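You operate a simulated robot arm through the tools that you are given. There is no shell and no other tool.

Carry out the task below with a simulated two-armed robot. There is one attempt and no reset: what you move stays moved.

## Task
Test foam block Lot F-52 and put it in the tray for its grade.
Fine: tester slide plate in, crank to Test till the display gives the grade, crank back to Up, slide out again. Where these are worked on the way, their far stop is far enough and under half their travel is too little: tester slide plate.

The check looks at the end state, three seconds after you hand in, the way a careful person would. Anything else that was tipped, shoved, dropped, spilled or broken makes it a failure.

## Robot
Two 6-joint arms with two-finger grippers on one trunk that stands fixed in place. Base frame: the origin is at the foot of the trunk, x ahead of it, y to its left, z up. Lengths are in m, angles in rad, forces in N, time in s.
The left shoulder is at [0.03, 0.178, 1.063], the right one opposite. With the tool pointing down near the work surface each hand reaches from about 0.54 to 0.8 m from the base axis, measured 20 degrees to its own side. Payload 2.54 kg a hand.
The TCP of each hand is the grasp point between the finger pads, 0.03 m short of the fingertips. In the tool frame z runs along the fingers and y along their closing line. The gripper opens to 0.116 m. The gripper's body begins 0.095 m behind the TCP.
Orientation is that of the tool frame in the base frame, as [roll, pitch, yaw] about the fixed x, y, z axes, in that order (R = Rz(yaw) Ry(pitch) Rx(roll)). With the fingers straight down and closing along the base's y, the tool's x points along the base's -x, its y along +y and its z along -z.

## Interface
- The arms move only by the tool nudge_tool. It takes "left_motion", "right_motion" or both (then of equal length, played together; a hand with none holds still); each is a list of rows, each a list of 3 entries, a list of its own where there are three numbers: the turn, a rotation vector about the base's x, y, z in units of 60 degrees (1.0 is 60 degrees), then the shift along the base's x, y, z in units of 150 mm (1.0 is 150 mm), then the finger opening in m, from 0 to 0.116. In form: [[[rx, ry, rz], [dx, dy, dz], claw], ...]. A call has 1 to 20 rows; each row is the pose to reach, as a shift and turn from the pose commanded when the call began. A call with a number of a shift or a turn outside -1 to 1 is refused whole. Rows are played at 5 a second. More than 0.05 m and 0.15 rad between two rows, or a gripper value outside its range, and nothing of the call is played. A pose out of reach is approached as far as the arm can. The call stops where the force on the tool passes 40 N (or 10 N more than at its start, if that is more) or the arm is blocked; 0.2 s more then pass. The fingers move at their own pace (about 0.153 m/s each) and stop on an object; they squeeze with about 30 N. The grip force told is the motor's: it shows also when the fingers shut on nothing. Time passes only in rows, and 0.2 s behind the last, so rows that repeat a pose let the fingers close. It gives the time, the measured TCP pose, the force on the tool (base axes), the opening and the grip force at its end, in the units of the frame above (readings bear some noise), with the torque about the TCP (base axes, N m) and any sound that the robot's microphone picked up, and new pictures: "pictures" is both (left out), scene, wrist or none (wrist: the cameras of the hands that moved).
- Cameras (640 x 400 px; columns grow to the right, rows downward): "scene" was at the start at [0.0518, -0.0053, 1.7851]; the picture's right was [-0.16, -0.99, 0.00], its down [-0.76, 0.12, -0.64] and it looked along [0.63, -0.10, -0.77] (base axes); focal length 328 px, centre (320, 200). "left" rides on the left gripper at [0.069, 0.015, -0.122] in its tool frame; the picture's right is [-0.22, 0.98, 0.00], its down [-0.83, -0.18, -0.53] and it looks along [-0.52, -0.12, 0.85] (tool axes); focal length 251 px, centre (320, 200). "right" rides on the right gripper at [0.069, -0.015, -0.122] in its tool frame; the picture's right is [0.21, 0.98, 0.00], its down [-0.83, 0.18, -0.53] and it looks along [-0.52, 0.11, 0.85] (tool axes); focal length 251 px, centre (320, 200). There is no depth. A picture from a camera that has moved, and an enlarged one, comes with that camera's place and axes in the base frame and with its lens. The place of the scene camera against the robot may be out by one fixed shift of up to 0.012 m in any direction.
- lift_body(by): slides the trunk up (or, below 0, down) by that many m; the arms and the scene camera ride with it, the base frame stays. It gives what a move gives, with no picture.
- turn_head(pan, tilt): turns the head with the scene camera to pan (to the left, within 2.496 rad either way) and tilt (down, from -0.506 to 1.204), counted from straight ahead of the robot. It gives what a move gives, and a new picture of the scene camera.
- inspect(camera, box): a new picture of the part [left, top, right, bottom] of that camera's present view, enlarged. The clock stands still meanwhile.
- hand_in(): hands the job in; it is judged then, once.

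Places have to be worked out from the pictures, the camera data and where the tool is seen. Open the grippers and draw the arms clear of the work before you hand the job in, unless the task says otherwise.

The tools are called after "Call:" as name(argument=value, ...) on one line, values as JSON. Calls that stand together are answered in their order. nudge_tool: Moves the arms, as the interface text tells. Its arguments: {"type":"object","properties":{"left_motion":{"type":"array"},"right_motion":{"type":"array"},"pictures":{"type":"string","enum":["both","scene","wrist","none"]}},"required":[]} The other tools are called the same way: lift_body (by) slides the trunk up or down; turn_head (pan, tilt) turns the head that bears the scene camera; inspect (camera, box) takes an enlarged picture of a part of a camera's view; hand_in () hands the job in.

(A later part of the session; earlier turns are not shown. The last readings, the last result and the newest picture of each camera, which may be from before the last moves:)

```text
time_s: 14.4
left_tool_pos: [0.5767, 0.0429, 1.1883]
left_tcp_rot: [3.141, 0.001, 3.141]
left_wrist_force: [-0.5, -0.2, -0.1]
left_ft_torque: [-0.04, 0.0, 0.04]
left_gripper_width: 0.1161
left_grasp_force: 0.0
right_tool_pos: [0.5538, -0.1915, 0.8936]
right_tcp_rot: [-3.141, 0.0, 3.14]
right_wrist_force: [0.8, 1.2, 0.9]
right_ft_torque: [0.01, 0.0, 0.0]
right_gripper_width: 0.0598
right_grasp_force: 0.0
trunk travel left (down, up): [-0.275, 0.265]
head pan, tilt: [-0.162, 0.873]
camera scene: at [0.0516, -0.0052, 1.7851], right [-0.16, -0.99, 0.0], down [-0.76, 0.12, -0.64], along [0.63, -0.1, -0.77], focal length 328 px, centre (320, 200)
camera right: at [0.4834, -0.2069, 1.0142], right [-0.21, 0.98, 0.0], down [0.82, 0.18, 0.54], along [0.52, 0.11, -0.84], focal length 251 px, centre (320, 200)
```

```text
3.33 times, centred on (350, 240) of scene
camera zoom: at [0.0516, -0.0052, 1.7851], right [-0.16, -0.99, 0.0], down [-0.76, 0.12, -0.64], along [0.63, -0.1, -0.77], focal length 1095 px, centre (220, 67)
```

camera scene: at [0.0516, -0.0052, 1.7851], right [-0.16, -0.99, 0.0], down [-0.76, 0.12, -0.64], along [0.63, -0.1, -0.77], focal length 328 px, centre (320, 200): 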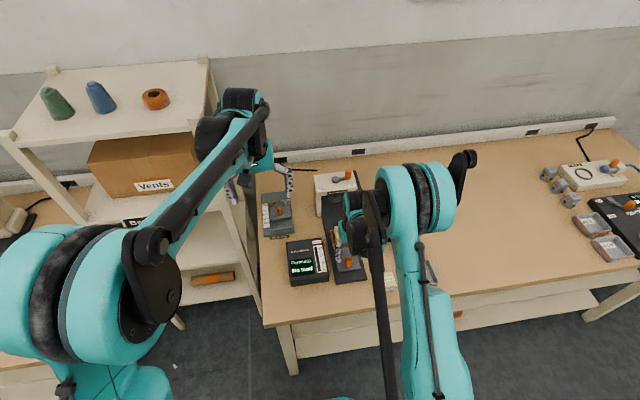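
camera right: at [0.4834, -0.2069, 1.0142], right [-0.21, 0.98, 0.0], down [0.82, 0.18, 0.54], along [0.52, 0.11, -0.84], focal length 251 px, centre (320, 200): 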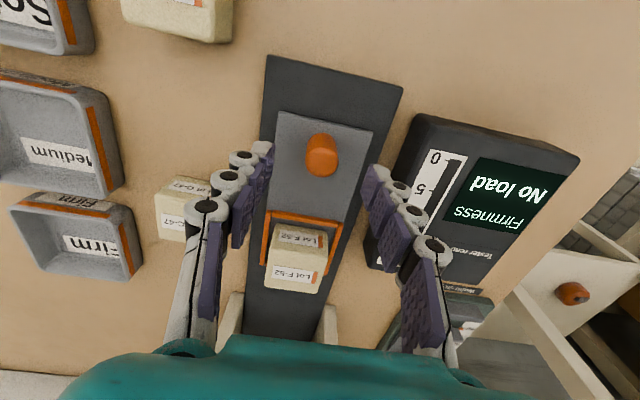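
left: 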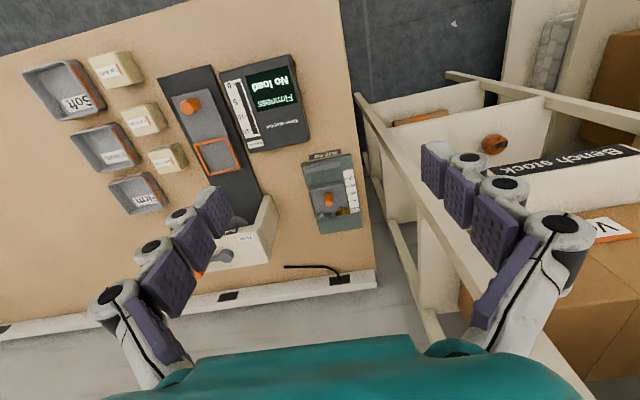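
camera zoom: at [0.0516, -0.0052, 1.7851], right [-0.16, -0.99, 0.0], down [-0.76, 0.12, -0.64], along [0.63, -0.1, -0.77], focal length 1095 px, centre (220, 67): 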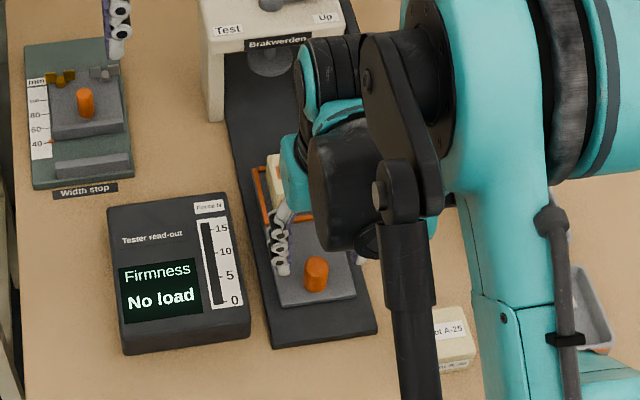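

The knob is centred between the fingers. I'll lower 38 mm so the fingertips stay above the plate, then grip the knob.

Call:
nudge_tool(right_motion=[[[0, 0, 0], [0, 0, -0.13], 0.06], [[0, 0, 0], [0, 0, -0.25], 0.06], [[0, 0, 0], [0, 0, -0.25], 0.03], [[0, 0, 0], [0, 0, -0.25], 0.01], [[0, 0, 0], [0, 0, -0.25], 0.01], [[0, 0, 0], [0, 0, -0.25], 0.01]], pictures="wrist")

```text
time_s: 15.8
left_tool_pos: [0.5777, 0.0454, 1.187]
left_tcp_rot: [3.14, 0.001, -3.141]
left_wrist_force: [-0.8, -0.6, 0.0]
left_ft_torque: [0.0, -0.01, 0.0]
left_gripper_width: 0.116
left_grasp_force: 0.1
right_tool_pos: [0.5539, -0.1899, 0.8548]
right_tcp_rot: [3.14, 0.003, 3.141]
right_wrist_force: [-1.0, 12.8, -7.5]
right_ft_torque: [0.41, -0.14, 0.05]
right_gripper_width: 0.0228
right_grasp_force: 44.8
trunk travel left (down, up): [-0.275, 0.265]
head pan, tilt: [-0.162, 0.873]
camera right: at [0.4837, -0.2054, 0.9753], right [-0.21, 0.98, 0.0], down [0.83, 0.18, 0.54], along [0.52, 0.11, -0.84], focal length 251 px, centre (320, 200)
```

right: 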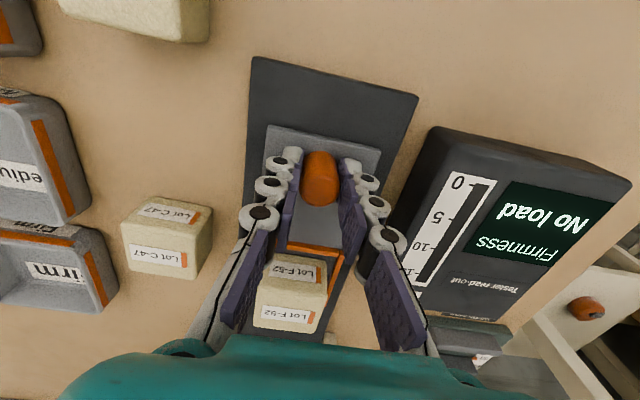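

The knob is gripped (0.0228 m). A small side force shows the knob sits about 1 mm toward +y, so I'll relieve that while pushing the plate gently inward about 0.12 m.

Call:
nudge_tool(right_motion=[[[0, 0, 0], [0.0, 0.01, 0], 0.01], [[0, 0, 0], [0.08, 0.01, 0], 0.01], [[0, 0, 0], [0.16, 0.01, 0], 0.01], [[0, 0, 0], [0.24, 0.01, 0], 0.01], [[0, 0, 0], [0.32, 0.01, 0], 0.01], [[0, 0, 0], [0.4, 0.01, 0], 0.01], [[0, 0, 0], [0.48, 0.01, 0], 0.01], [[0, 0, 0], [0.56, 0.01, 0], 0.01], [[0, 0, 0], [0.64, 0.01, 0], 0.01], [[0, 0, 0], [0.72, 0.01, 0], 0.01], [[0, 0, 0], [0.8, 0.01, 0], 0.01], [[0, 0, 0], [0.8, 0.01, 0], 0.01]], pictures="both")

```text
time_s: 18.4
left_tool_pos: [0.58, 0.0427, 1.1872]
left_tcp_rot: [3.14, 0.0, -3.141]
left_wrist_force: [0.6, 0.0, 0.2]
left_ft_torque: [0.03, -0.01, 0.01]
left_gripper_width: 0.1161
left_grasp_force: 0.1
right_tool_pos: [0.6741, -0.1898, 0.8543]
right_tcp_rot: [-3.141, 0.002, 3.14]
right_wrist_force: [-0.9, -0.8, -17.7]
right_ft_torque: [-0.02, -0.35, 0.02]
right_gripper_width: 0.0231
right_grasp_force: 45.0
trunk travel left (down, up): [-0.275, 0.265]
head pan, tilt: [-0.162, 0.873]
camera scene: at [0.0541, -0.006, 1.7849], right [-0.16, -0.99, 0.0], down [-0.76, 0.12, -0.64], along [0.63, -0.1, -0.77], focal length 328 px, centre (320, 200)
camera right: at [0.6044, -0.2054, 0.9755], right [-0.21, 0.98, 0.0], down [0.83, 0.18, 0.53], along [0.52, 0.11, -0.85], focal length 251 px, centre (320, 200)
```

scene: 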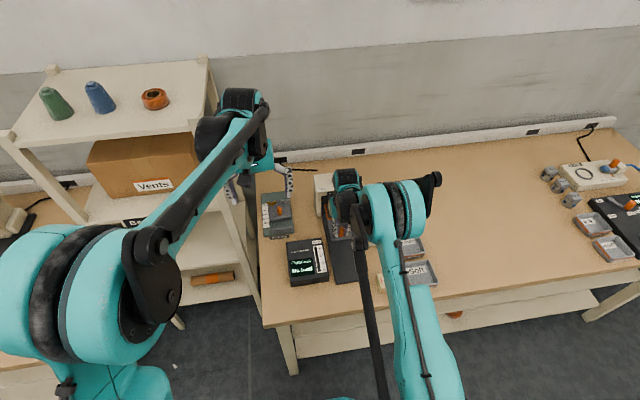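
right: 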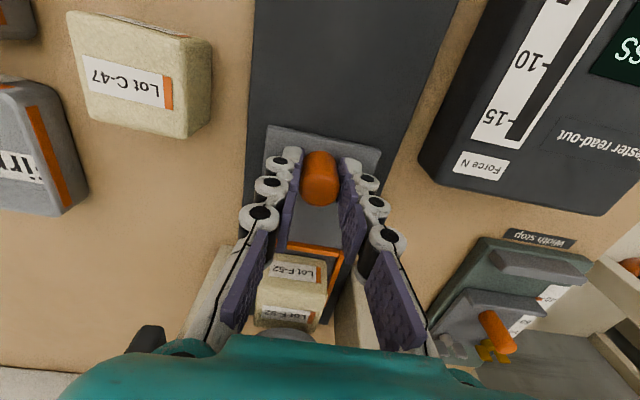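

The plate slides freely with the block still seated. I'll keep pushing in smaller steps until it reaches its far stop.

Call:
nudge_tool(right_motion=[[[0, 0, 0], [0.05, 0, -0.007], 0.01], [[0, 0, 0], [0.1, 0, -0.007], 0.01], [[0, 0, 0], [0.15, 0, -0.007], 0.01], [[0, 0, 0], [0.2, 0, -0.007], 0.01], [[0, 0, 0], [0.25, 0, -0.007], 0.01], [[0, 0, 0], [0.3, 0, -0.007], 0.01], [[0, 0, 0], [0.3, 0, -0.007], 0.01]], pictures="both")

Call:
inspect(camera="left", box=[120, 120, 340, 300])

```text
time_s: 19.4
left_tool_pos: [0.5774, 0.0443, 1.189]
left_tcp_rot: [3.141, 0.003, 3.141]
left_wrist_force: [1.2, 1.2, -0.2]
left_ft_torque: [-0.03, 0.05, 0.02]
left_gripper_width: 0.1161
left_grasp_force: 0.0
right_tool_pos: [0.6949, -0.1901, 0.8545]
right_tcp_rot: [-3.14, -0.012, 3.139]
right_wrist_force: [-15.4, -5.4, 8.6]
right_ft_torque: [-0.1, 1.59, 0.07]
right_gripper_width: 0.0228
right_grasp_force: 45.1
trunk travel left (down, up): [-0.275, 0.265]
head pan, tilt: [-0.162, 0.873]
stopped in row 4 (right hand): the force on the tool passed its limit at 44 N (the readings are from after the stop); the commanded pose is now the measured one
camera scene: at [0.049, -0.0051, 1.7853], right [-0.16, -0.99, 0.0], down [-0.76, 0.12, -0.64], along [0.64, -0.1, -0.77], focal length 328 px, centre (320, 200)
camera right: at [0.6266, -0.2049, 0.9767], right [-0.21, 0.98, 0.0], down [0.83, 0.18, 0.52], along [0.51, 0.11, -0.85], focal length 251 px, centre (320, 200)
```

scene: 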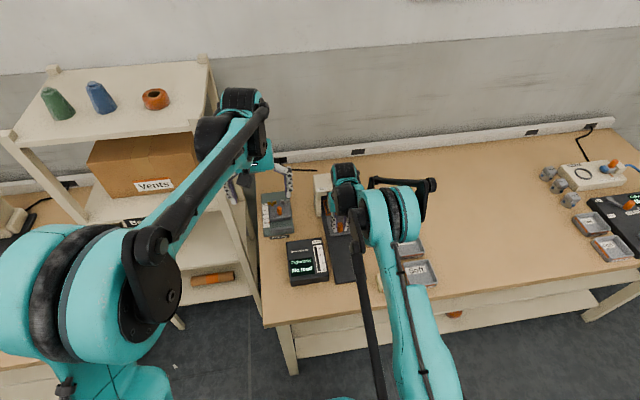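
right: 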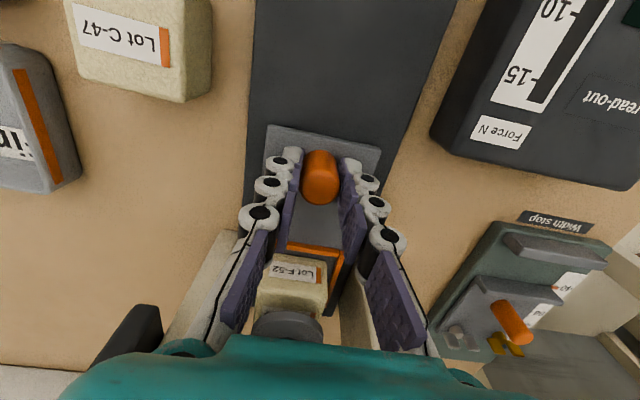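

```text
2.22 times, centred on (230, 210) of left
camera zoom: at [0.5068, 0.0596, 1.3092], right [0.21, 0.98, 0.0], down [0.82, -0.18, 0.54], along [0.52, -0.11, -0.84], focal length 559 px, centre (520, 178)
```

zoom: 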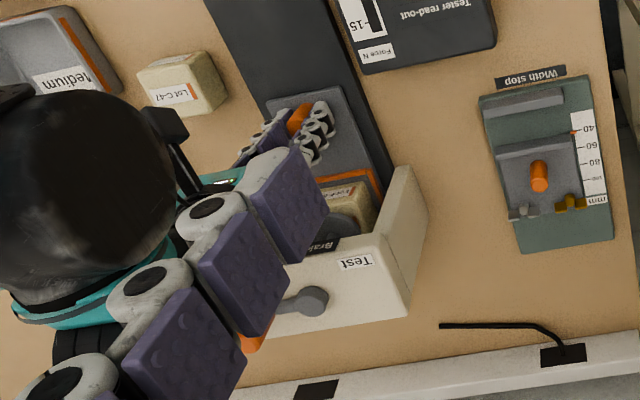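

The plate stopped at x ≈ 0.695 after about 0.142 m of travel, which puts the frame right under the ram shaft (0.80), so this is the far stop. I'll release the knob and rise back clear.

Call:
nudge_tool(right_motion=[[[0, 0, 0], [-0.005, 0, 0], 0.03], [[0, 0, 0], [-0.005, 0, 0], 0.05], [[0, 0, 0], [-0.005, 0, 0.2], 0.05], [[0, 0, 0], [-0.005, 0, 0.45], 0.05], [[0, 0, 0], [-0.2, 0, 0.75], 0.05], [[0, 0, 0], [-0.4, 0, 1.0], 0.05], [[0, 0, 0], [-0.4, 0, 1.0], 0.05]], pictures="both")

Call:
inspect(camera="right", box=[200, 160, 400, 360])

Call:
inspect(camera="left", box=[120, 120, 340, 300])

Call:
inspect(camera="scene", box=[290, 160, 390, 290])

```text
refused: row 5 steps farther than a row can; nothing moved
```

```text
2.00 times, centred on (300, 260) of right
camera zoom: at [0.6266, -0.2049, 0.9767], right [-0.21, 0.98, 0.0], down [0.83, 0.18, 0.52], along [0.51, 0.11, -0.85], focal length 503 px, centre (360, 80)
```

zoom: 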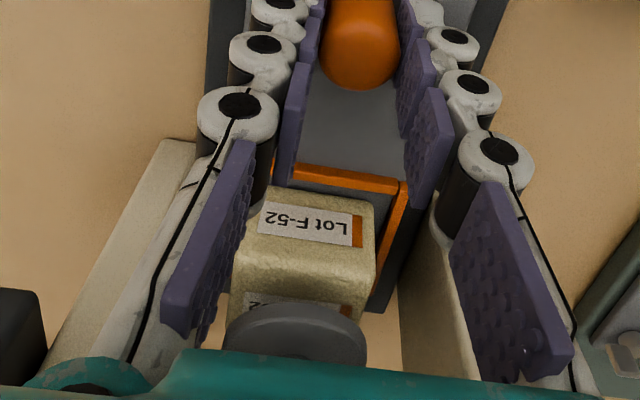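

```text
2.22 times, centred on (230, 210) of left
camera zoom: at [0.5068, 0.0596, 1.3092], right [0.21, 0.98, 0.0], down [0.82, -0.18, 0.54], along [0.52, -0.11, -0.84], focal length 559 px, centre (520, 178)
```

zoom: 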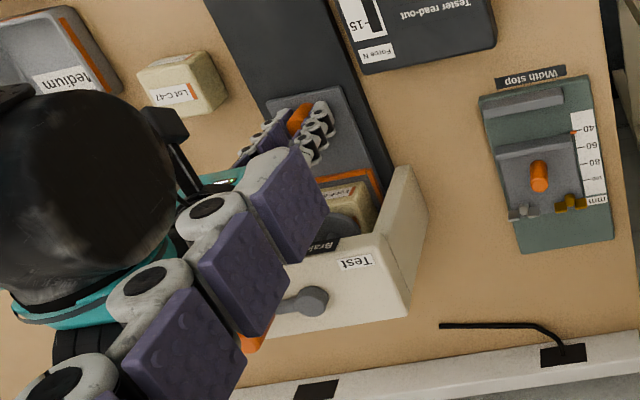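

```text
3.08 times, centred on (340, 225) of scene
camera zoom: at [0.049, -0.0051, 1.7853], right [-0.16, -0.99, 0.0], down [-0.76, 0.12, -0.64], along [0.64, -0.1, -0.77], focal length 1011 px, centre (258, 123)
```

zoom: 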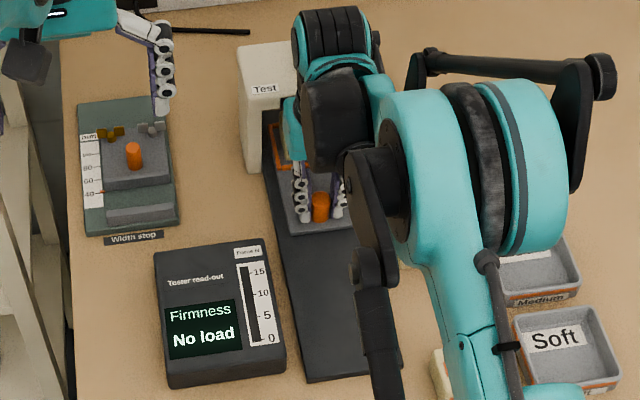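

One row was too long a step and nothing moved. I'll repeat the release and retreat with smaller steps.

Call:
nudge_tool(right_motion=[[[0, 0, 0], [-0.005, 0, 0], 0.03], [[0, 0, 0], [-0.005, 0, 0], 0.05], [[0, 0, 0], [-0.005, 0, 0.2], 0.05], [[0, 0, 0], [-0.005, 0, 0.45], 0.05], [[0, 0, 0], [-0.15, 0, 0.7], 0.05], [[0, 0, 0], [-0.3, 0, 0.9], 0.05], [[0, 0, 0], [-0.4, 0, 1.0], 0.05], [[0, 0, 0], [-0.4, 0, 1.0], 0.05]], pictures="both")

Call:
inspect(camera="right", box=[200, 160, 400, 360])

Call:
inspect(camera="left", box=[120, 120, 340, 300])

Call:
inspect(camera="scene", box=[290, 160, 390, 290])

```text
time_s: 21.2
left_tool_pos: [0.5784, 0.0447, 1.1879]
left_tcp_rot: [3.141, 0.0, 3.141]
left_wrist_force: [0.9, 0.3, 0.4]
left_ft_torque: [-0.01, 0.0, -0.01]
left_gripper_width: 0.1162
left_grasp_force: 0.0
right_tool_pos: [0.6355, -0.1888, 1.0025]
right_tcp_rot: [3.141, -0.01, 3.14]
right_wrist_force: [1.8, -0.5, -0.5]
right_ft_torque: [0.02, -0.01, 0.0]
right_gripper_width: 0.05
right_grasp_force: 0.0
trunk travel left (down, up): [-0.275, 0.265]
head pan, tilt: [-0.162, 0.873]
camera scene: at [0.0524, -0.0053, 1.785], right [-0.16, -0.99, 0.0], down [-0.76, 0.12, -0.64], along [0.63, -0.1, -0.77], focal length 328 px, centre (320, 200)
camera right: at [0.5666, -0.2039, 1.124], right [-0.21, 0.98, 0.0], down [0.83, 0.18, 0.53], along [0.51, 0.11, -0.85], focal length 251 px, centre (320, 200)
```

scene: 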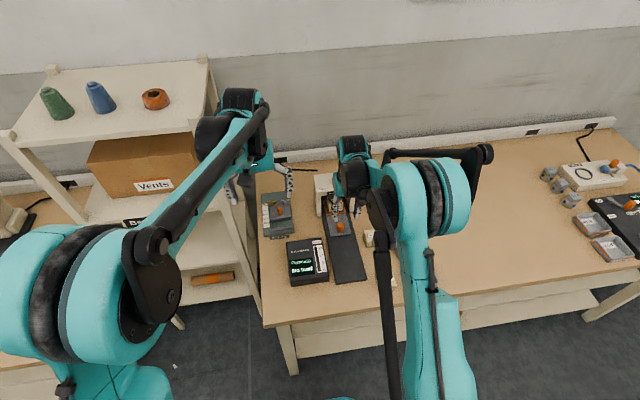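
right: 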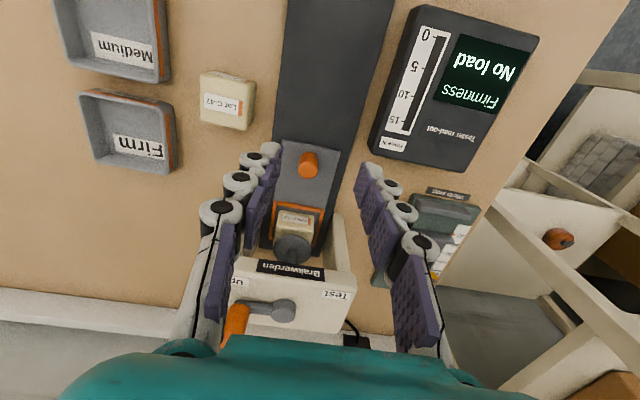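

```text
2.00 times, centred on (300, 260) of right
camera zoom: at [0.5666, -0.2039, 1.124], right [-0.21, 0.98, 0.0], down [0.83, 0.18, 0.53], along [0.51, 0.11, -0.85], focal length 503 px, centre (360, 80)
```

zoom: 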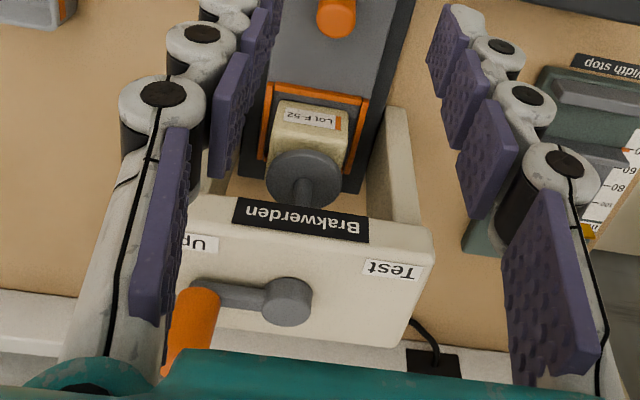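

```text
2.22 times, centred on (230, 210) of left
camera zoom: at [0.5089, 0.0592, 1.3081], right [0.22, 0.98, 0.0], down [0.83, -0.18, 0.53], along [0.52, -0.11, -0.85], focal length 559 px, centre (520, 178)
```

zoom: 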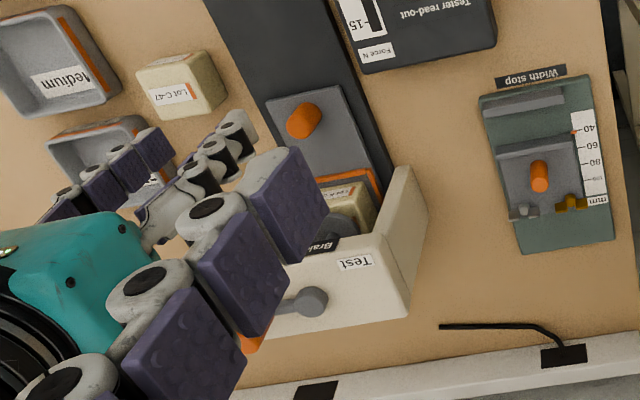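

```text
3.08 times, centred on (340, 225) of scene
camera zoom: at [0.0524, -0.0053, 1.785], right [-0.16, -0.99, 0.0], down [-0.76, 0.12, -0.64], along [0.63, -0.1, -0.77], focal length 1011 px, centre (258, 123)
```

zoom: 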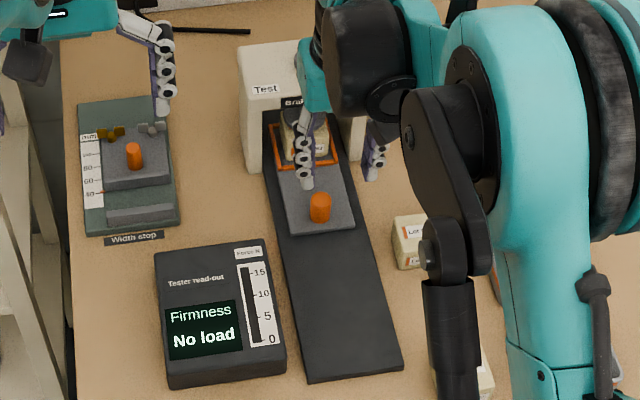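

The plate stays in with the block under the ram, and the readout still says No load. Next I'll bring the right hand up and forward to look straight at the crank.

Call:
nudge_tool(right_motion=[[[0, 0, 0], [0.0, 0, 0.3], 0.06], [[0, 0, 0], [0.1, -0.1, 0.55], 0.06], [[0, 0, 0], [0.25, -0.2, 0.75], 0.06], [[0, 0, 0], [0.4, -0.33, 0.85], 0.06], [[0, 0, 0], [0.4, -0.33, 0.85], 0.06]], pictures="both")

Call:
inspect(camera="right", box=[220, 120, 420, 280])

```text
time_s: 22.4
left_tool_pos: [0.5779, 0.0436, 1.1868]
left_tcp_rot: [-3.141, -0.002, -3.141]
left_wrist_force: [0.0, 0.0, -0.4]
left_ft_torque: [-0.01, 0.03, -0.01]
left_gripper_width: 0.1159
left_grasp_force: 0.1
right_tool_pos: [0.6948, -0.2354, 1.1319]
right_tcp_rot: [-3.138, -0.011, 3.14]
right_wrist_force: [-0.8, 0.5, 0.0]
right_ft_torque: [-0.01, 0.0, 0.0]
right_gripper_width: 0.0599
right_grasp_force: 0.0
trunk travel left (down, up): [-0.275, 0.265]
head pan, tilt: [-0.162, 0.873]
camera scene: at [0.0512, -0.0046, 1.7851], right [-0.16, -0.99, 0.0], down [-0.76, 0.12, -0.64], along [0.63, -0.1, -0.77], focal length 328 px, centre (320, 200)
camera right: at [0.6266, -0.2499, 1.2533], right [-0.21, 0.98, 0.0], down [0.83, 0.18, 0.53], along [0.51, 0.11, -0.85], focal length 251 px, centre (320, 200)
```

scene: 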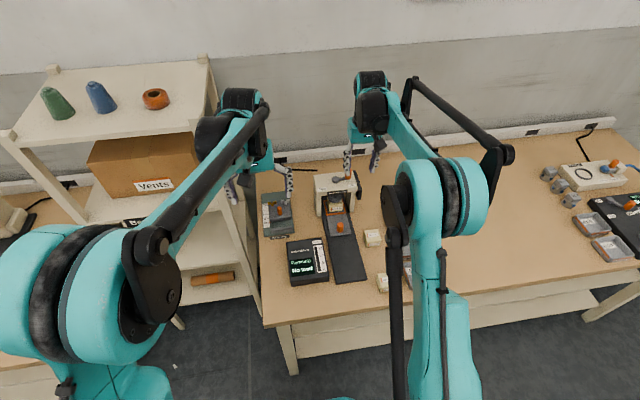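
right: 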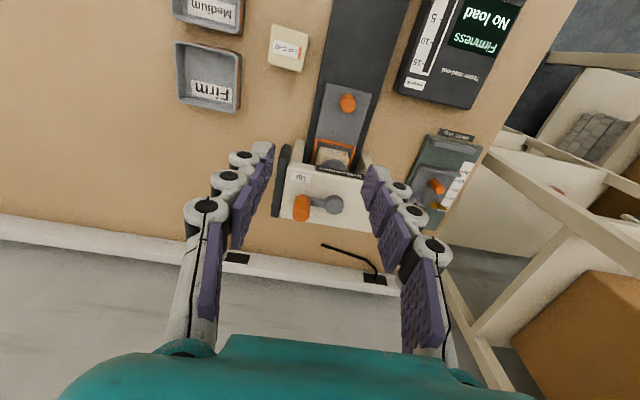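

```text
2.50 times, centred on (320, 200) of right
camera zoom: at [0.6266, -0.2499, 1.2533], right [-0.21, 0.98, 0.0], down [0.83, 0.18, 0.53], along [0.51, 0.11, -0.85], focal length 629 px, centre (320, 200)
```

zoom: 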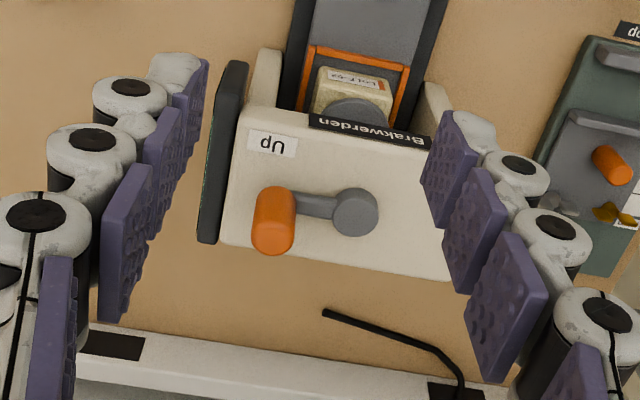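

From this view the crank shaft is at about (0.803, −0.191) and the peg at about (0.810, −0.2335), with its top near z 0.99. That is far for a straight-down tool, so I'll tilt the fingers forward about 45° while moving closer, narrowed to 0.045.

Call:
nudge_tool(right_motion=[[[0, -0.125, 0], [0.05, 0, 0], 0.045], [[0, -0.25, 0], [0.1, 0, 0], 0.045], [[0, -0.375, 0], [0.16, 0, -0.05], 0.045], [[0, -0.5, 0], [0.22, 0, -0.1], 0.045], [[0, -0.625, 0], [0.27, 0, -0.15], 0.045], [[0, -0.75, 0], [0.33, 0, -0.2], 0.045], [[0, -0.75, 0], [0.33, 0, -0.2], 0.045]], pictures="both")

Call:
inspect(camera="right", box=[220, 120, 420, 280])

Call:
inspect(camera="scene", box=[290, 140, 400, 230])

```text
time_s: 24.0
left_tool_pos: [0.5767, 0.0445, 1.1877]
left_tcp_rot: [3.141, 0.001, 3.14]
left_wrist_force: [0.5, -0.4, -0.3]
left_ft_torque: [0.0, -0.02, 0.01]
left_gripper_width: 0.1161
left_grasp_force: 0.0
right_tool_pos: [0.7477, -0.2371, 1.0999]
right_tcp_rot: [3.141, 0.776, 3.141]
right_wrist_force: [0.3, -0.5, -0.3]
right_ft_torque: [0.0, -0.04, 0.01]
right_gripper_width: 0.045
right_grasp_force: 0.1
trunk travel left (down, up): [-0.275, 0.265]
head pan, tilt: [-0.162, 0.873]
camera scene: at [0.0515, -0.0051, 1.7851], right [-0.16, -0.99, 0.0], down [-0.76, 0.12, -0.64], along [0.63, -0.1, -0.77], focal length 328 px, centre (320, 200)
camera right: at [0.6123, -0.2523, 1.1383], right [-0.15, 0.98, -0.15], down [0.22, 0.18, 0.96], along [0.96, 0.11, -0.24], focal length 251 px, centre (320, 200)
```

scene: 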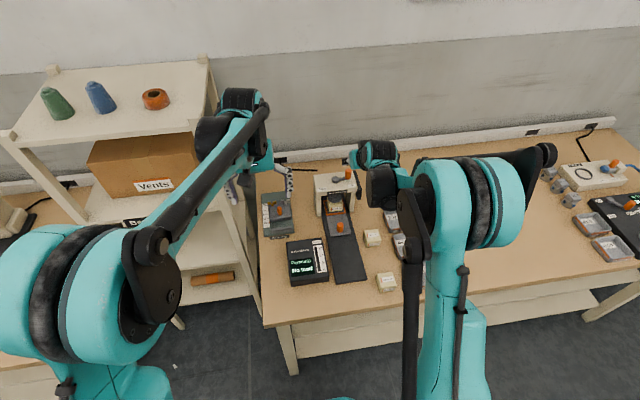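
right: 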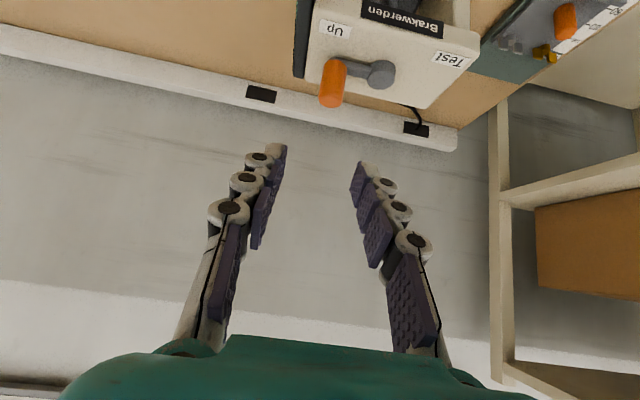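

```text
2.50 times, centred on (320, 200) of right
camera zoom: at [0.6123, -0.2523, 1.1383], right [-0.15, 0.98, -0.15], down [0.22, 0.18, 0.96], along [0.96, 0.11, -0.24], focal length 629 px, centre (320, 200)
```

zoom: 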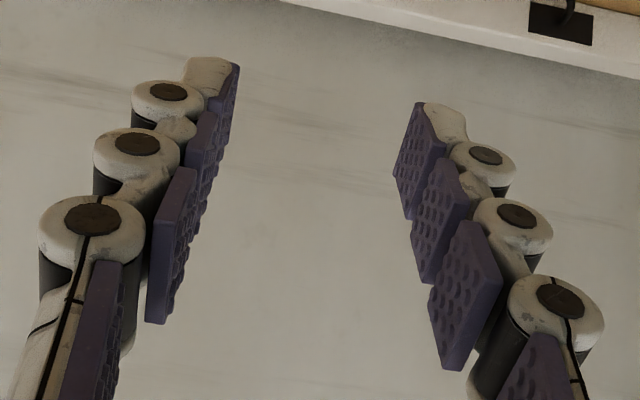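

```text
4.44 times, centred on (345, 185) of scene
camera zoom: at [0.0515, -0.0051, 1.7851], right [-0.16, -0.99, 0.0], down [-0.76, 0.12, -0.64], along [0.63, -0.1, -0.77], focal length 1460 px, centre (209, 267)
```

zoom: 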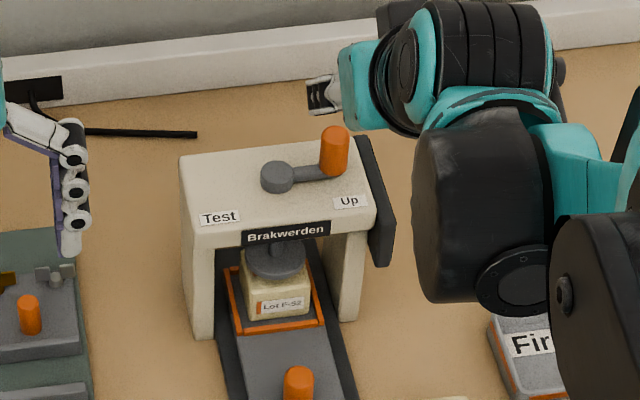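

The tilt came out cleanly and the peg is at about (0.8115, −0.234, top 0.99). I'll approach it diagonally along the finger direction with the fingers 0.042 open, stopping short first to check.

Call:
nudge_tool(right_motion=[[[0, 0, 0], [0.02, 0.02, -0.2], 0.042], [[0, 0, 0], [0.05, 0.02, -0.37], 0.042], [[0, 0, 0], [0.2, 0.02, -0.5], 0.042], [[0, 0, 0], [0.28, 0.02, -0.6], 0.042], [[0, 0, 0], [0.28, 0.02, -0.6], 0.042]], pictures="both")

Call:
inspect(camera="scene", box=[290, 140, 400, 230])

Call:
inspect(camera="left", box=[140, 180, 320, 320])

```text
time_s: 25.2
left_tool_pos: [0.5785, 0.043, 1.1876]
left_tcp_rot: [3.141, 0.001, 3.141]
left_wrist_force: [-0.7, -0.2, 0.8]
left_ft_torque: [0.02, 0.01, 0.01]
left_gripper_width: 0.116
left_grasp_force: 0.1
right_tool_pos: [0.7887, -0.2344, 1.0127]
right_tcp_rot: [3.141, 0.775, 3.14]
right_wrist_force: [-0.6, 0.3, 0.0]
right_ft_torque: [0.01, -0.03, 0.02]
right_gripper_width: 0.0423
right_grasp_force: 0.1
trunk travel left (down, up): [-0.275, 0.265]
head pan, tilt: [-0.162, 0.873]
camera scene: at [0.0515, -0.0051, 1.7851], right [-0.16, -0.99, 0.0], down [-0.76, 0.12, -0.64], along [0.63, -0.1, -0.77], focal length 328 px, centre (320, 200)
camera right: at [0.6529, -0.2497, 1.0499], right [-0.15, 0.98, -0.15], down [0.22, 0.18, 0.96], along [0.96, 0.11, -0.24], focal length 251 px, centre (320, 200)
```

scene: 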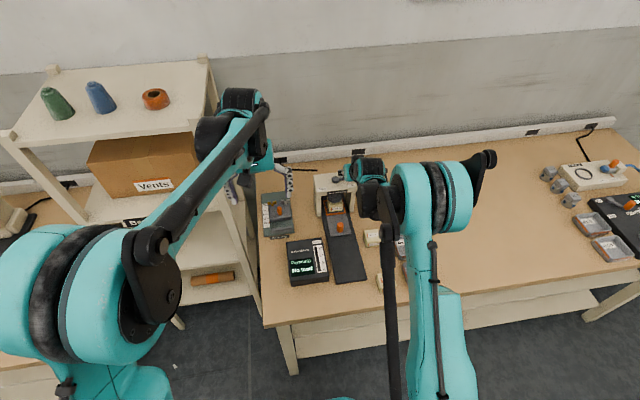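
right: 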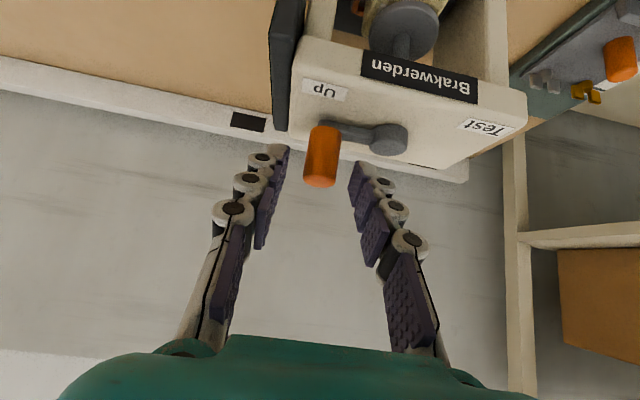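

```text
4.44 times, centred on (345, 185) of scene
camera zoom: at [0.0515, -0.0051, 1.7851], right [-0.16, -0.99, 0.0], down [-0.76, 0.12, -0.64], along [0.63, -0.1, -0.77], focal length 1460 px, centre (209, 267)
```

zoom: 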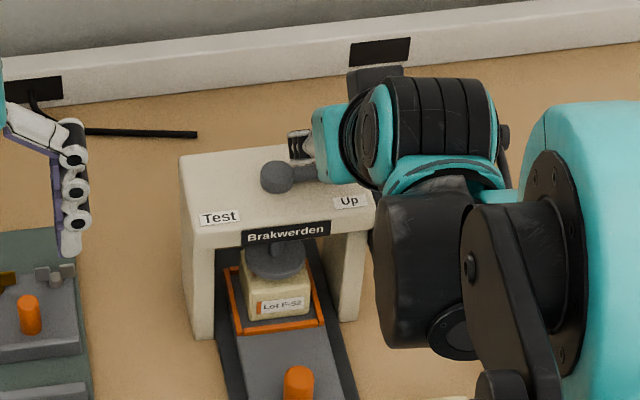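

```text
2.86 times, centred on (230, 250) of left
camera zoom: at [0.5082, 0.0593, 1.3084], right [0.22, 0.98, 0.0], down [0.83, -0.18, 0.53], along [0.52, -0.12, -0.85], focal length 718 px, centre (577, 57)
```

zoom: 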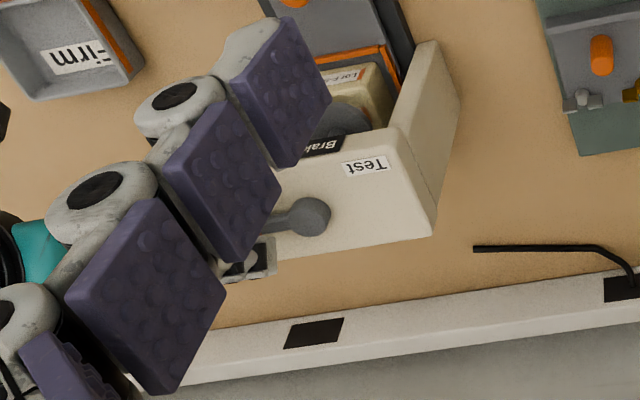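

The peg is centred between the fingers and the hand is about 30 mm short of it. I'll advance diagonally onto it and close.

Call:
nudge_tool(right_motion=[[[0, 0, 0], [0.08, 0, -0.08], 0.042], [[0, 0, 0], [0.15, 0, -0.15], 0.042], [[0, 0, 0], [0.15, 0, -0.15], 0.042]], pictures="wrist")

Call:
inspect(camera="right", box=[240, 100, 420, 220])

```text
time_s: 26.0
left_tool_pos: [0.5767, 0.043, 1.1877]
left_tcp_rot: [-3.141, -0.001, -3.14]
left_wrist_force: [-0.4, 0.0, -0.2]
left_ft_torque: [0.01, -0.01, -0.01]
left_gripper_width: 0.1163
left_grasp_force: 0.1
right_tool_pos: [0.8125, -0.2335, 0.9864]
right_tcp_rot: [3.141, 0.775, 3.139]
right_wrist_force: [-0.3, 0.3, -0.5]
right_ft_torque: [-0.02, 0.0, 0.0]
right_gripper_width: 0.0422
right_grasp_force: 0.0
trunk travel left (down, up): [-0.275, 0.265]
head pan, tilt: [-0.162, 0.873]
camera right: at [0.6771, -0.2493, 1.0252], right [-0.15, 0.98, -0.15], down [0.22, 0.18, 0.96], along [0.96, 0.11, -0.24], focal length 251 px, centre (320, 200)
```

right: 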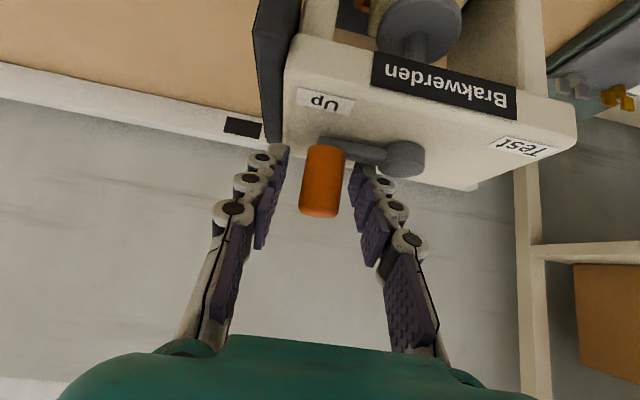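

```text
3.33 times, centred on (330, 160) of right
camera zoom: at [0.6771, -0.2493, 1.0252], right [-0.15, 0.98, -0.15], down [0.22, 0.18, 0.96], along [0.96, 0.11, -0.24], focal length 838 px, centre (287, 333)
```

zoom: 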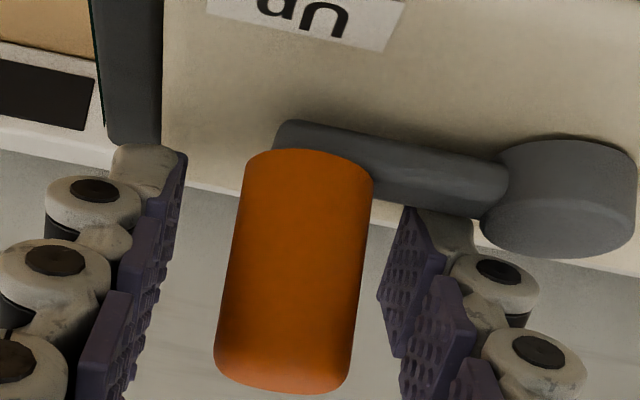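

The peg stands between the pads with the TCP at about two thirds of its height. I'll close on it now.

Call:
nudge_tool(right_motion=[[[0, 0, 0], [0, 0, 0], 0.03], [[0, 0, 0], [0, 0, 0], 0.015], [[0, 0, 0], [0, 0, 0], 0.01], [[0, 0, 0], [0, 0, 0], 0.01]], pictures="wrist")

```text
time_s: 27.0
left_tool_pos: [0.5786, 0.0437, 1.1877]
left_tcp_rot: [3.14, 0.001, -3.141]
left_wrist_force: [0.6, 0.0, 0.6]
left_ft_torque: [0.02, 0.02, -0.03]
left_gripper_width: 0.116
left_grasp_force: 0.0
right_tool_pos: [0.8127, -0.2349, 0.9874]
right_tcp_rot: [-3.141, 0.775, 3.14]
right_wrist_force: [-0.1, 1.1, -0.9]
right_ft_torque: [0.0, -0.02, -0.01]
right_gripper_width: 0.0196
right_grasp_force: 44.8
trunk travel left (down, up): [-0.275, 0.265]
head pan, tilt: [-0.162, 0.873]
camera right: at [0.6774, -0.2493, 1.025], right [-0.15, 0.98, -0.15], down [0.22, 0.18, 0.96], along [0.96, 0.11, -0.24], focal length 251 px, centre (320, 200)
```

right: 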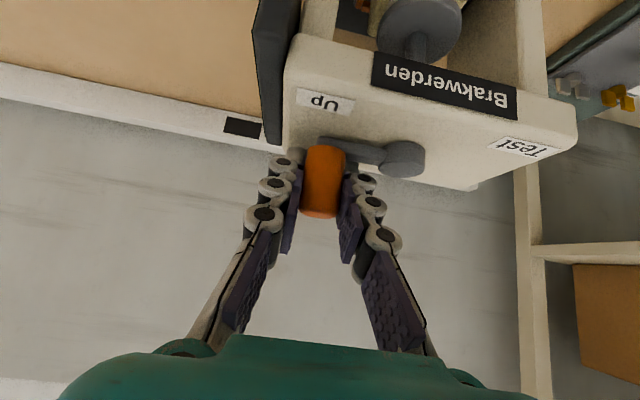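

The peg is gripped (0.0196 m) with almost no residual force. I'll probe the crank's direction gently by moving 8 mm toward the front, watching the force.

Call:
nudge_tool(right_motion=[[[0, 0, 0], [-0.013, 0, 0], 0.01], [[0, 0, 0], [-0.027, -0.003, 0], 0.01], [[0, 0, 0], [-0.04, -0.005, 0], 0.01], [[0, 0, 0], [-0.053, -0.007, 0], 0.01], [[0, 0, 0], [-0.053, -0.007, 0], 0.01]], pictures="wrist")

Call:
inspect(camera="scene", box=[280, 150, 390, 290])

```text
time_s: 28.2
left_tool_pos: [0.5789, 0.0451, 1.1863]
left_tcp_rot: [-3.139, -0.001, 3.141]
left_wrist_force: [0.6, -0.6, -0.3]
left_ft_torque: [-0.02, 0.02, -0.01]
left_gripper_width: 0.1161
left_grasp_force: 0.1
right_tool_pos: [0.8047, -0.2339, 0.9875]
right_tcp_rot: [3.141, 0.776, -3.142]
right_wrist_force: [5.2, 13.2, -2.2]
right_ft_torque: [0.23, -0.31, -0.15]
right_gripper_width: 0.02
right_grasp_force: 45.0
trunk travel left (down, up): [-0.275, 0.265]
head pan, tilt: [-0.162, 0.873]
camera right: at [0.6691, -0.2487, 1.025], right [-0.15, 0.98, -0.15], down [0.22, 0.18, 0.96], along [0.96, 0.11, -0.24], focal length 251 px, centre (320, 200)
```

right: 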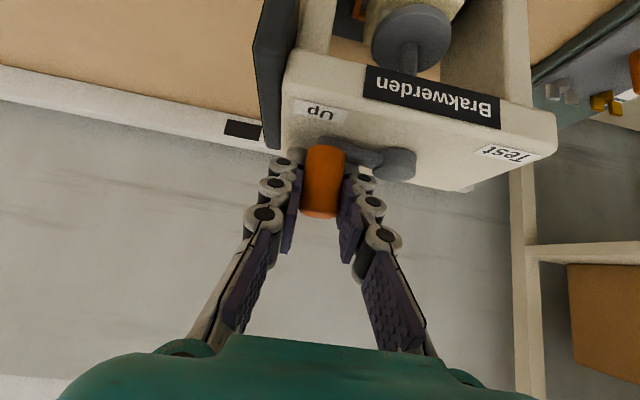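

```text
2.86 times, centred on (335, 220) of scene
camera zoom: at [0.0531, -0.003, 1.785], right [-0.16, -0.99, 0.0], down [-0.76, 0.12, -0.64], along [0.63, -0.1, -0.77], focal length 939 px, centre (277, 143)
```

zoom: 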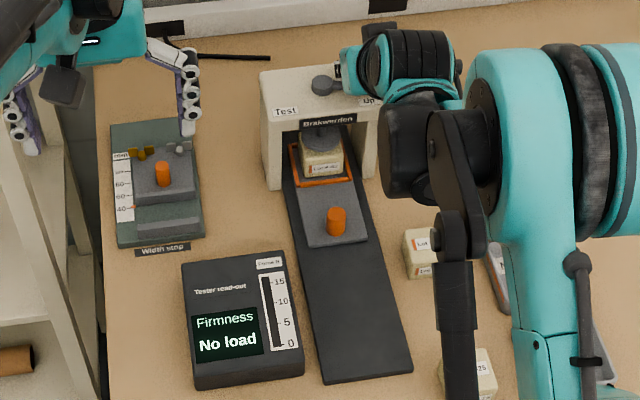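

The crank moved freely toward the front (about 5 N), so Test is reached by swinging through the front side. Before continuing I'll regrip about 8 mm higher on the peg so the fingertips stay clear of the crank arm as it swings under them.

Call:
nudge_tool(right_motion=[[[0, 0, 0], [0, 0.01, 0], 0.02], [[0, 0, 0], [0, 0.01, 0], 0.034], [[0, 0, 0], [0, 0.01, 0.02], 0.034], [[0, 0, 0], [0, 0.01, 0.053], 0.034], [[0, 0, 0], [0, 0.01, 0.053], 0.02], [[0, 0, 0], [0, 0.01, 0.053], 0.01], [[0, 0, 0], [0, 0.01, 0.053], 0.01]], pictures="wrist")

Call:
inspect(camera="right", box=[240, 100, 440, 230])

```text
time_s: 29.8
left_tool_pos: [0.5768, 0.043, 1.1886]
left_tcp_rot: [-3.142, 0.001, 3.139]
left_wrist_force: [-0.5, 0.1, 0.7]
left_ft_torque: [0.0, 0.0, 0.01]
left_gripper_width: 0.1159
left_grasp_force: 0.1
right_tool_pos: [0.803, -0.2338, 0.9964]
right_tcp_rot: [-3.14, 0.775, 3.139]
right_wrist_force: [-2.2, -0.5, 0.3]
right_ft_torque: [0.0, 0.16, 0.01]
right_gripper_width: 0.0204
right_grasp_force: 44.8
trunk travel left (down, up): [-0.275, 0.265]
head pan, tilt: [-0.162, 0.873]
camera right: at [0.6672, -0.2493, 1.0339], right [-0.15, 0.98, -0.15], down [0.22, 0.18, 0.96], along [0.96, 0.11, -0.24], focal length 251 px, centre (320, 200)
```

right: 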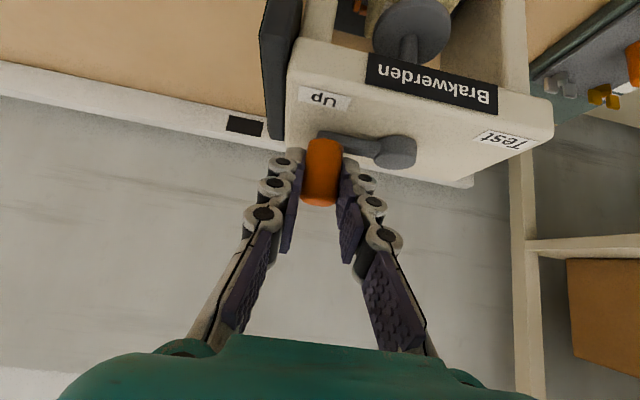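

```text
3.08 times, centred on (340, 165) of right
camera zoom: at [0.6672, -0.2493, 1.0339], right [-0.15, 0.98, -0.15], down [0.22, 0.18, 0.96], along [0.96, 0.11, -0.24], focal length 774 px, centre (258, 308)
```

zoom: 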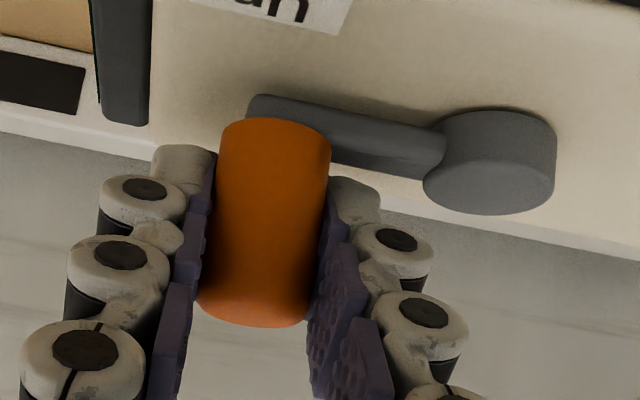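

Comparing the pictures, the peg sprang back to its Up place when I released it, so pushing frontward was against the stop. I'll probe the other way, moving 10 mm toward the back.

Call:
nudge_tool(right_motion=[[[0, 0, 0], [0.013, 0, 0], 0.01], [[0, 0, 0], [0.027, 0.0, 0], 0.01], [[0, 0, 0], [0.04, 0.003, 0], 0.01], [[0, 0, 0], [0.053, 0.005, 0], 0.01], [[0, 0, 0], [0.066, 0.008, 0], 0.01], [[0, 0, 0], [0.066, 0.008, 0], 0.01]], pictures="wrist")

Call:
inspect(camera="right", box=[240, 100, 440, 230])

```text
time_s: 30.6
left_tool_pos: [0.5757, 0.0432, 1.189]
left_tcp_rot: [3.141, 0.001, 3.14]
left_wrist_force: [0.1, -0.3, -0.2]
left_ft_torque: [0.0, -0.02, -0.02]
left_gripper_width: 0.1159
left_grasp_force: 0.1
right_tool_pos: [0.8023, -0.2344, 0.9962]
right_tcp_rot: [3.14, 0.767, 3.141]
right_wrist_force: [-19.9, 0.2, 1.8]
right_ft_torque: [0.06, -0.46, 0.0]
right_gripper_width: 0.0204
right_grasp_force: 44.9
trunk travel left (down, up): [-0.275, 0.265]
head pan, tilt: [-0.162, 0.873]
stopped in row 3 (right hand): the force on the tool passed its limit at 42 N (the readings are from after the stop); the commanded pose is now the measured one
camera right: at [0.6681, -0.2494, 1.0349], right [-0.15, 0.98, -0.15], down [0.22, 0.18, 0.96], along [0.96, 0.11, -0.25], focal length 251 px, centre (320, 200)
```

right: 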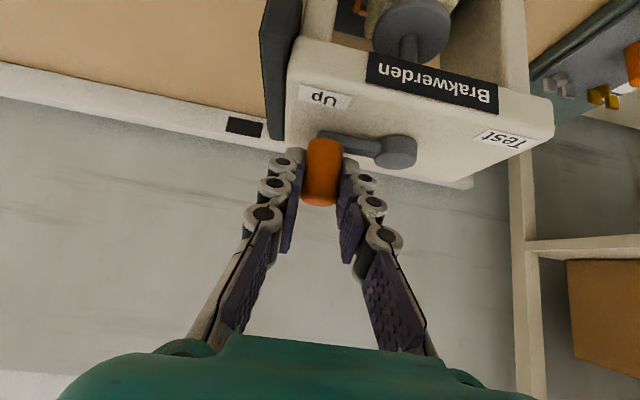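

```text
3.08 times, centred on (340, 165) of right
camera zoom: at [0.6681, -0.2494, 1.0349], right [-0.15, 0.98, -0.15], down [0.22, 0.18, 0.96], along [0.96, 0.11, -0.25], focal length 774 px, centre (258, 308)
```

zoom: 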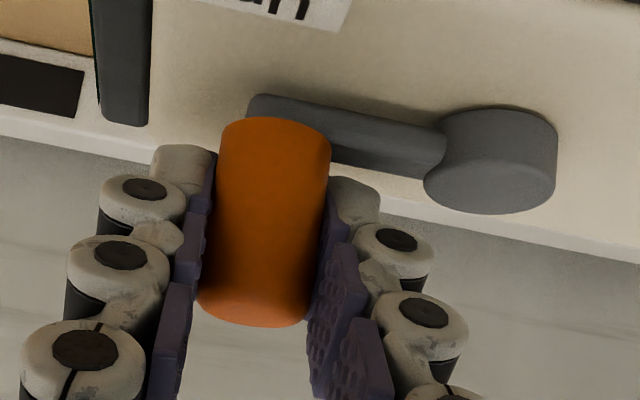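

Toward the back it is a hard stop at once (42 N, no motion), so the front really is the working direction, with some springiness near Up. With the peg now well seated near the fingertips, I'll move front again 8 mm and look closely.

Call:
nudge_tool(right_motion=[[[0, 0, 0], [-0.01, 0, 0], 0.01], [[0, 0, 0], [-0.02, 0, 0], 0.01], [[0, 0, 0], [-0.033, 0, 0], 0.01], [[0, 0, 0], [-0.047, 0, 0], 0.01], [[0, 0, 0], [-0.047, 0, 0], 0.01]], pictures="wrist")

Call:
inspect(camera="right", box=[240, 100, 440, 230])

Call:
inspect(camera="scene", box=[280, 150, 390, 290])

```text
time_s: 31.8
left_tool_pos: [0.5764, 0.0429, 1.1886]
left_tcp_rot: [3.141, 0.002, 3.14]
left_wrist_force: [-0.7, 0.9, -0.3]
left_ft_torque: [0.02, 0.04, 0.0]
left_gripper_width: 0.116
left_grasp_force: 0.1
right_tool_pos: [0.7988, -0.2334, 0.9968]
right_tcp_rot: [3.14, 0.774, 3.139]
right_wrist_force: [0.3, -1.9, 15.0]
right_ft_torque: [-0.02, -0.93, -0.02]
right_gripper_width: 0.0203
right_grasp_force: 45.0
trunk travel left (down, up): [-0.275, 0.265]
head pan, tilt: [-0.162, 0.873]
camera right: at [0.6629, -0.2491, 1.0344], right [-0.15, 0.98, -0.15], down [0.22, 0.18, 0.96], along [0.96, 0.11, -0.24], focal length 251 px, centre (320, 200)
```

right: 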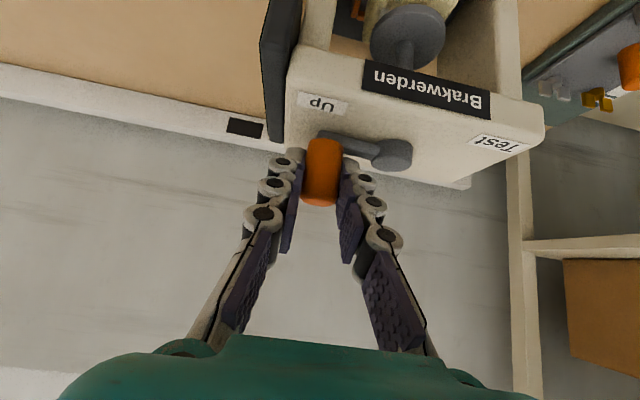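

```text
3.08 times, centred on (340, 165) of right
camera zoom: at [0.6629, -0.2491, 1.0344], right [-0.15, 0.98, -0.15], down [0.22, 0.18, 0.96], along [0.96, 0.11, -0.24], focal length 774 px, centre (258, 308)
```

zoom: 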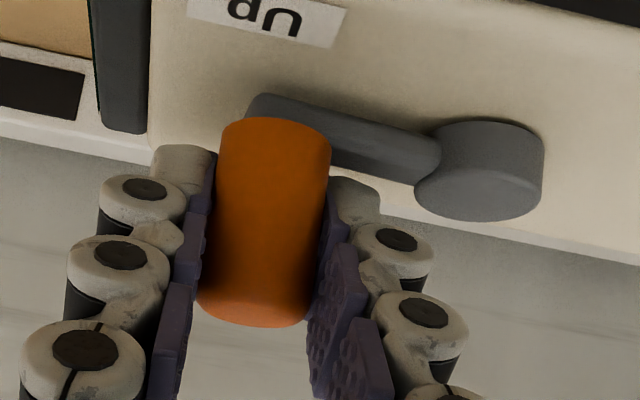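

```text
2.86 times, centred on (335, 220) of scene
camera zoom: at [0.0497, -0.0048, 1.7852], right [-0.16, -0.99, 0.0], down [-0.76, 0.12, -0.64], along [0.64, -0.1, -0.77], focal length 939 px, centre (277, 143)
```

zoom: 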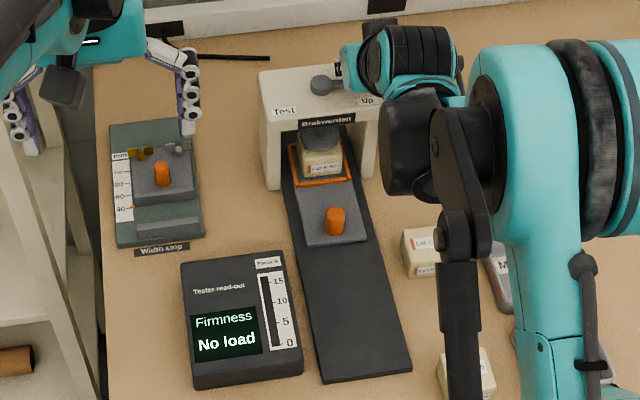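

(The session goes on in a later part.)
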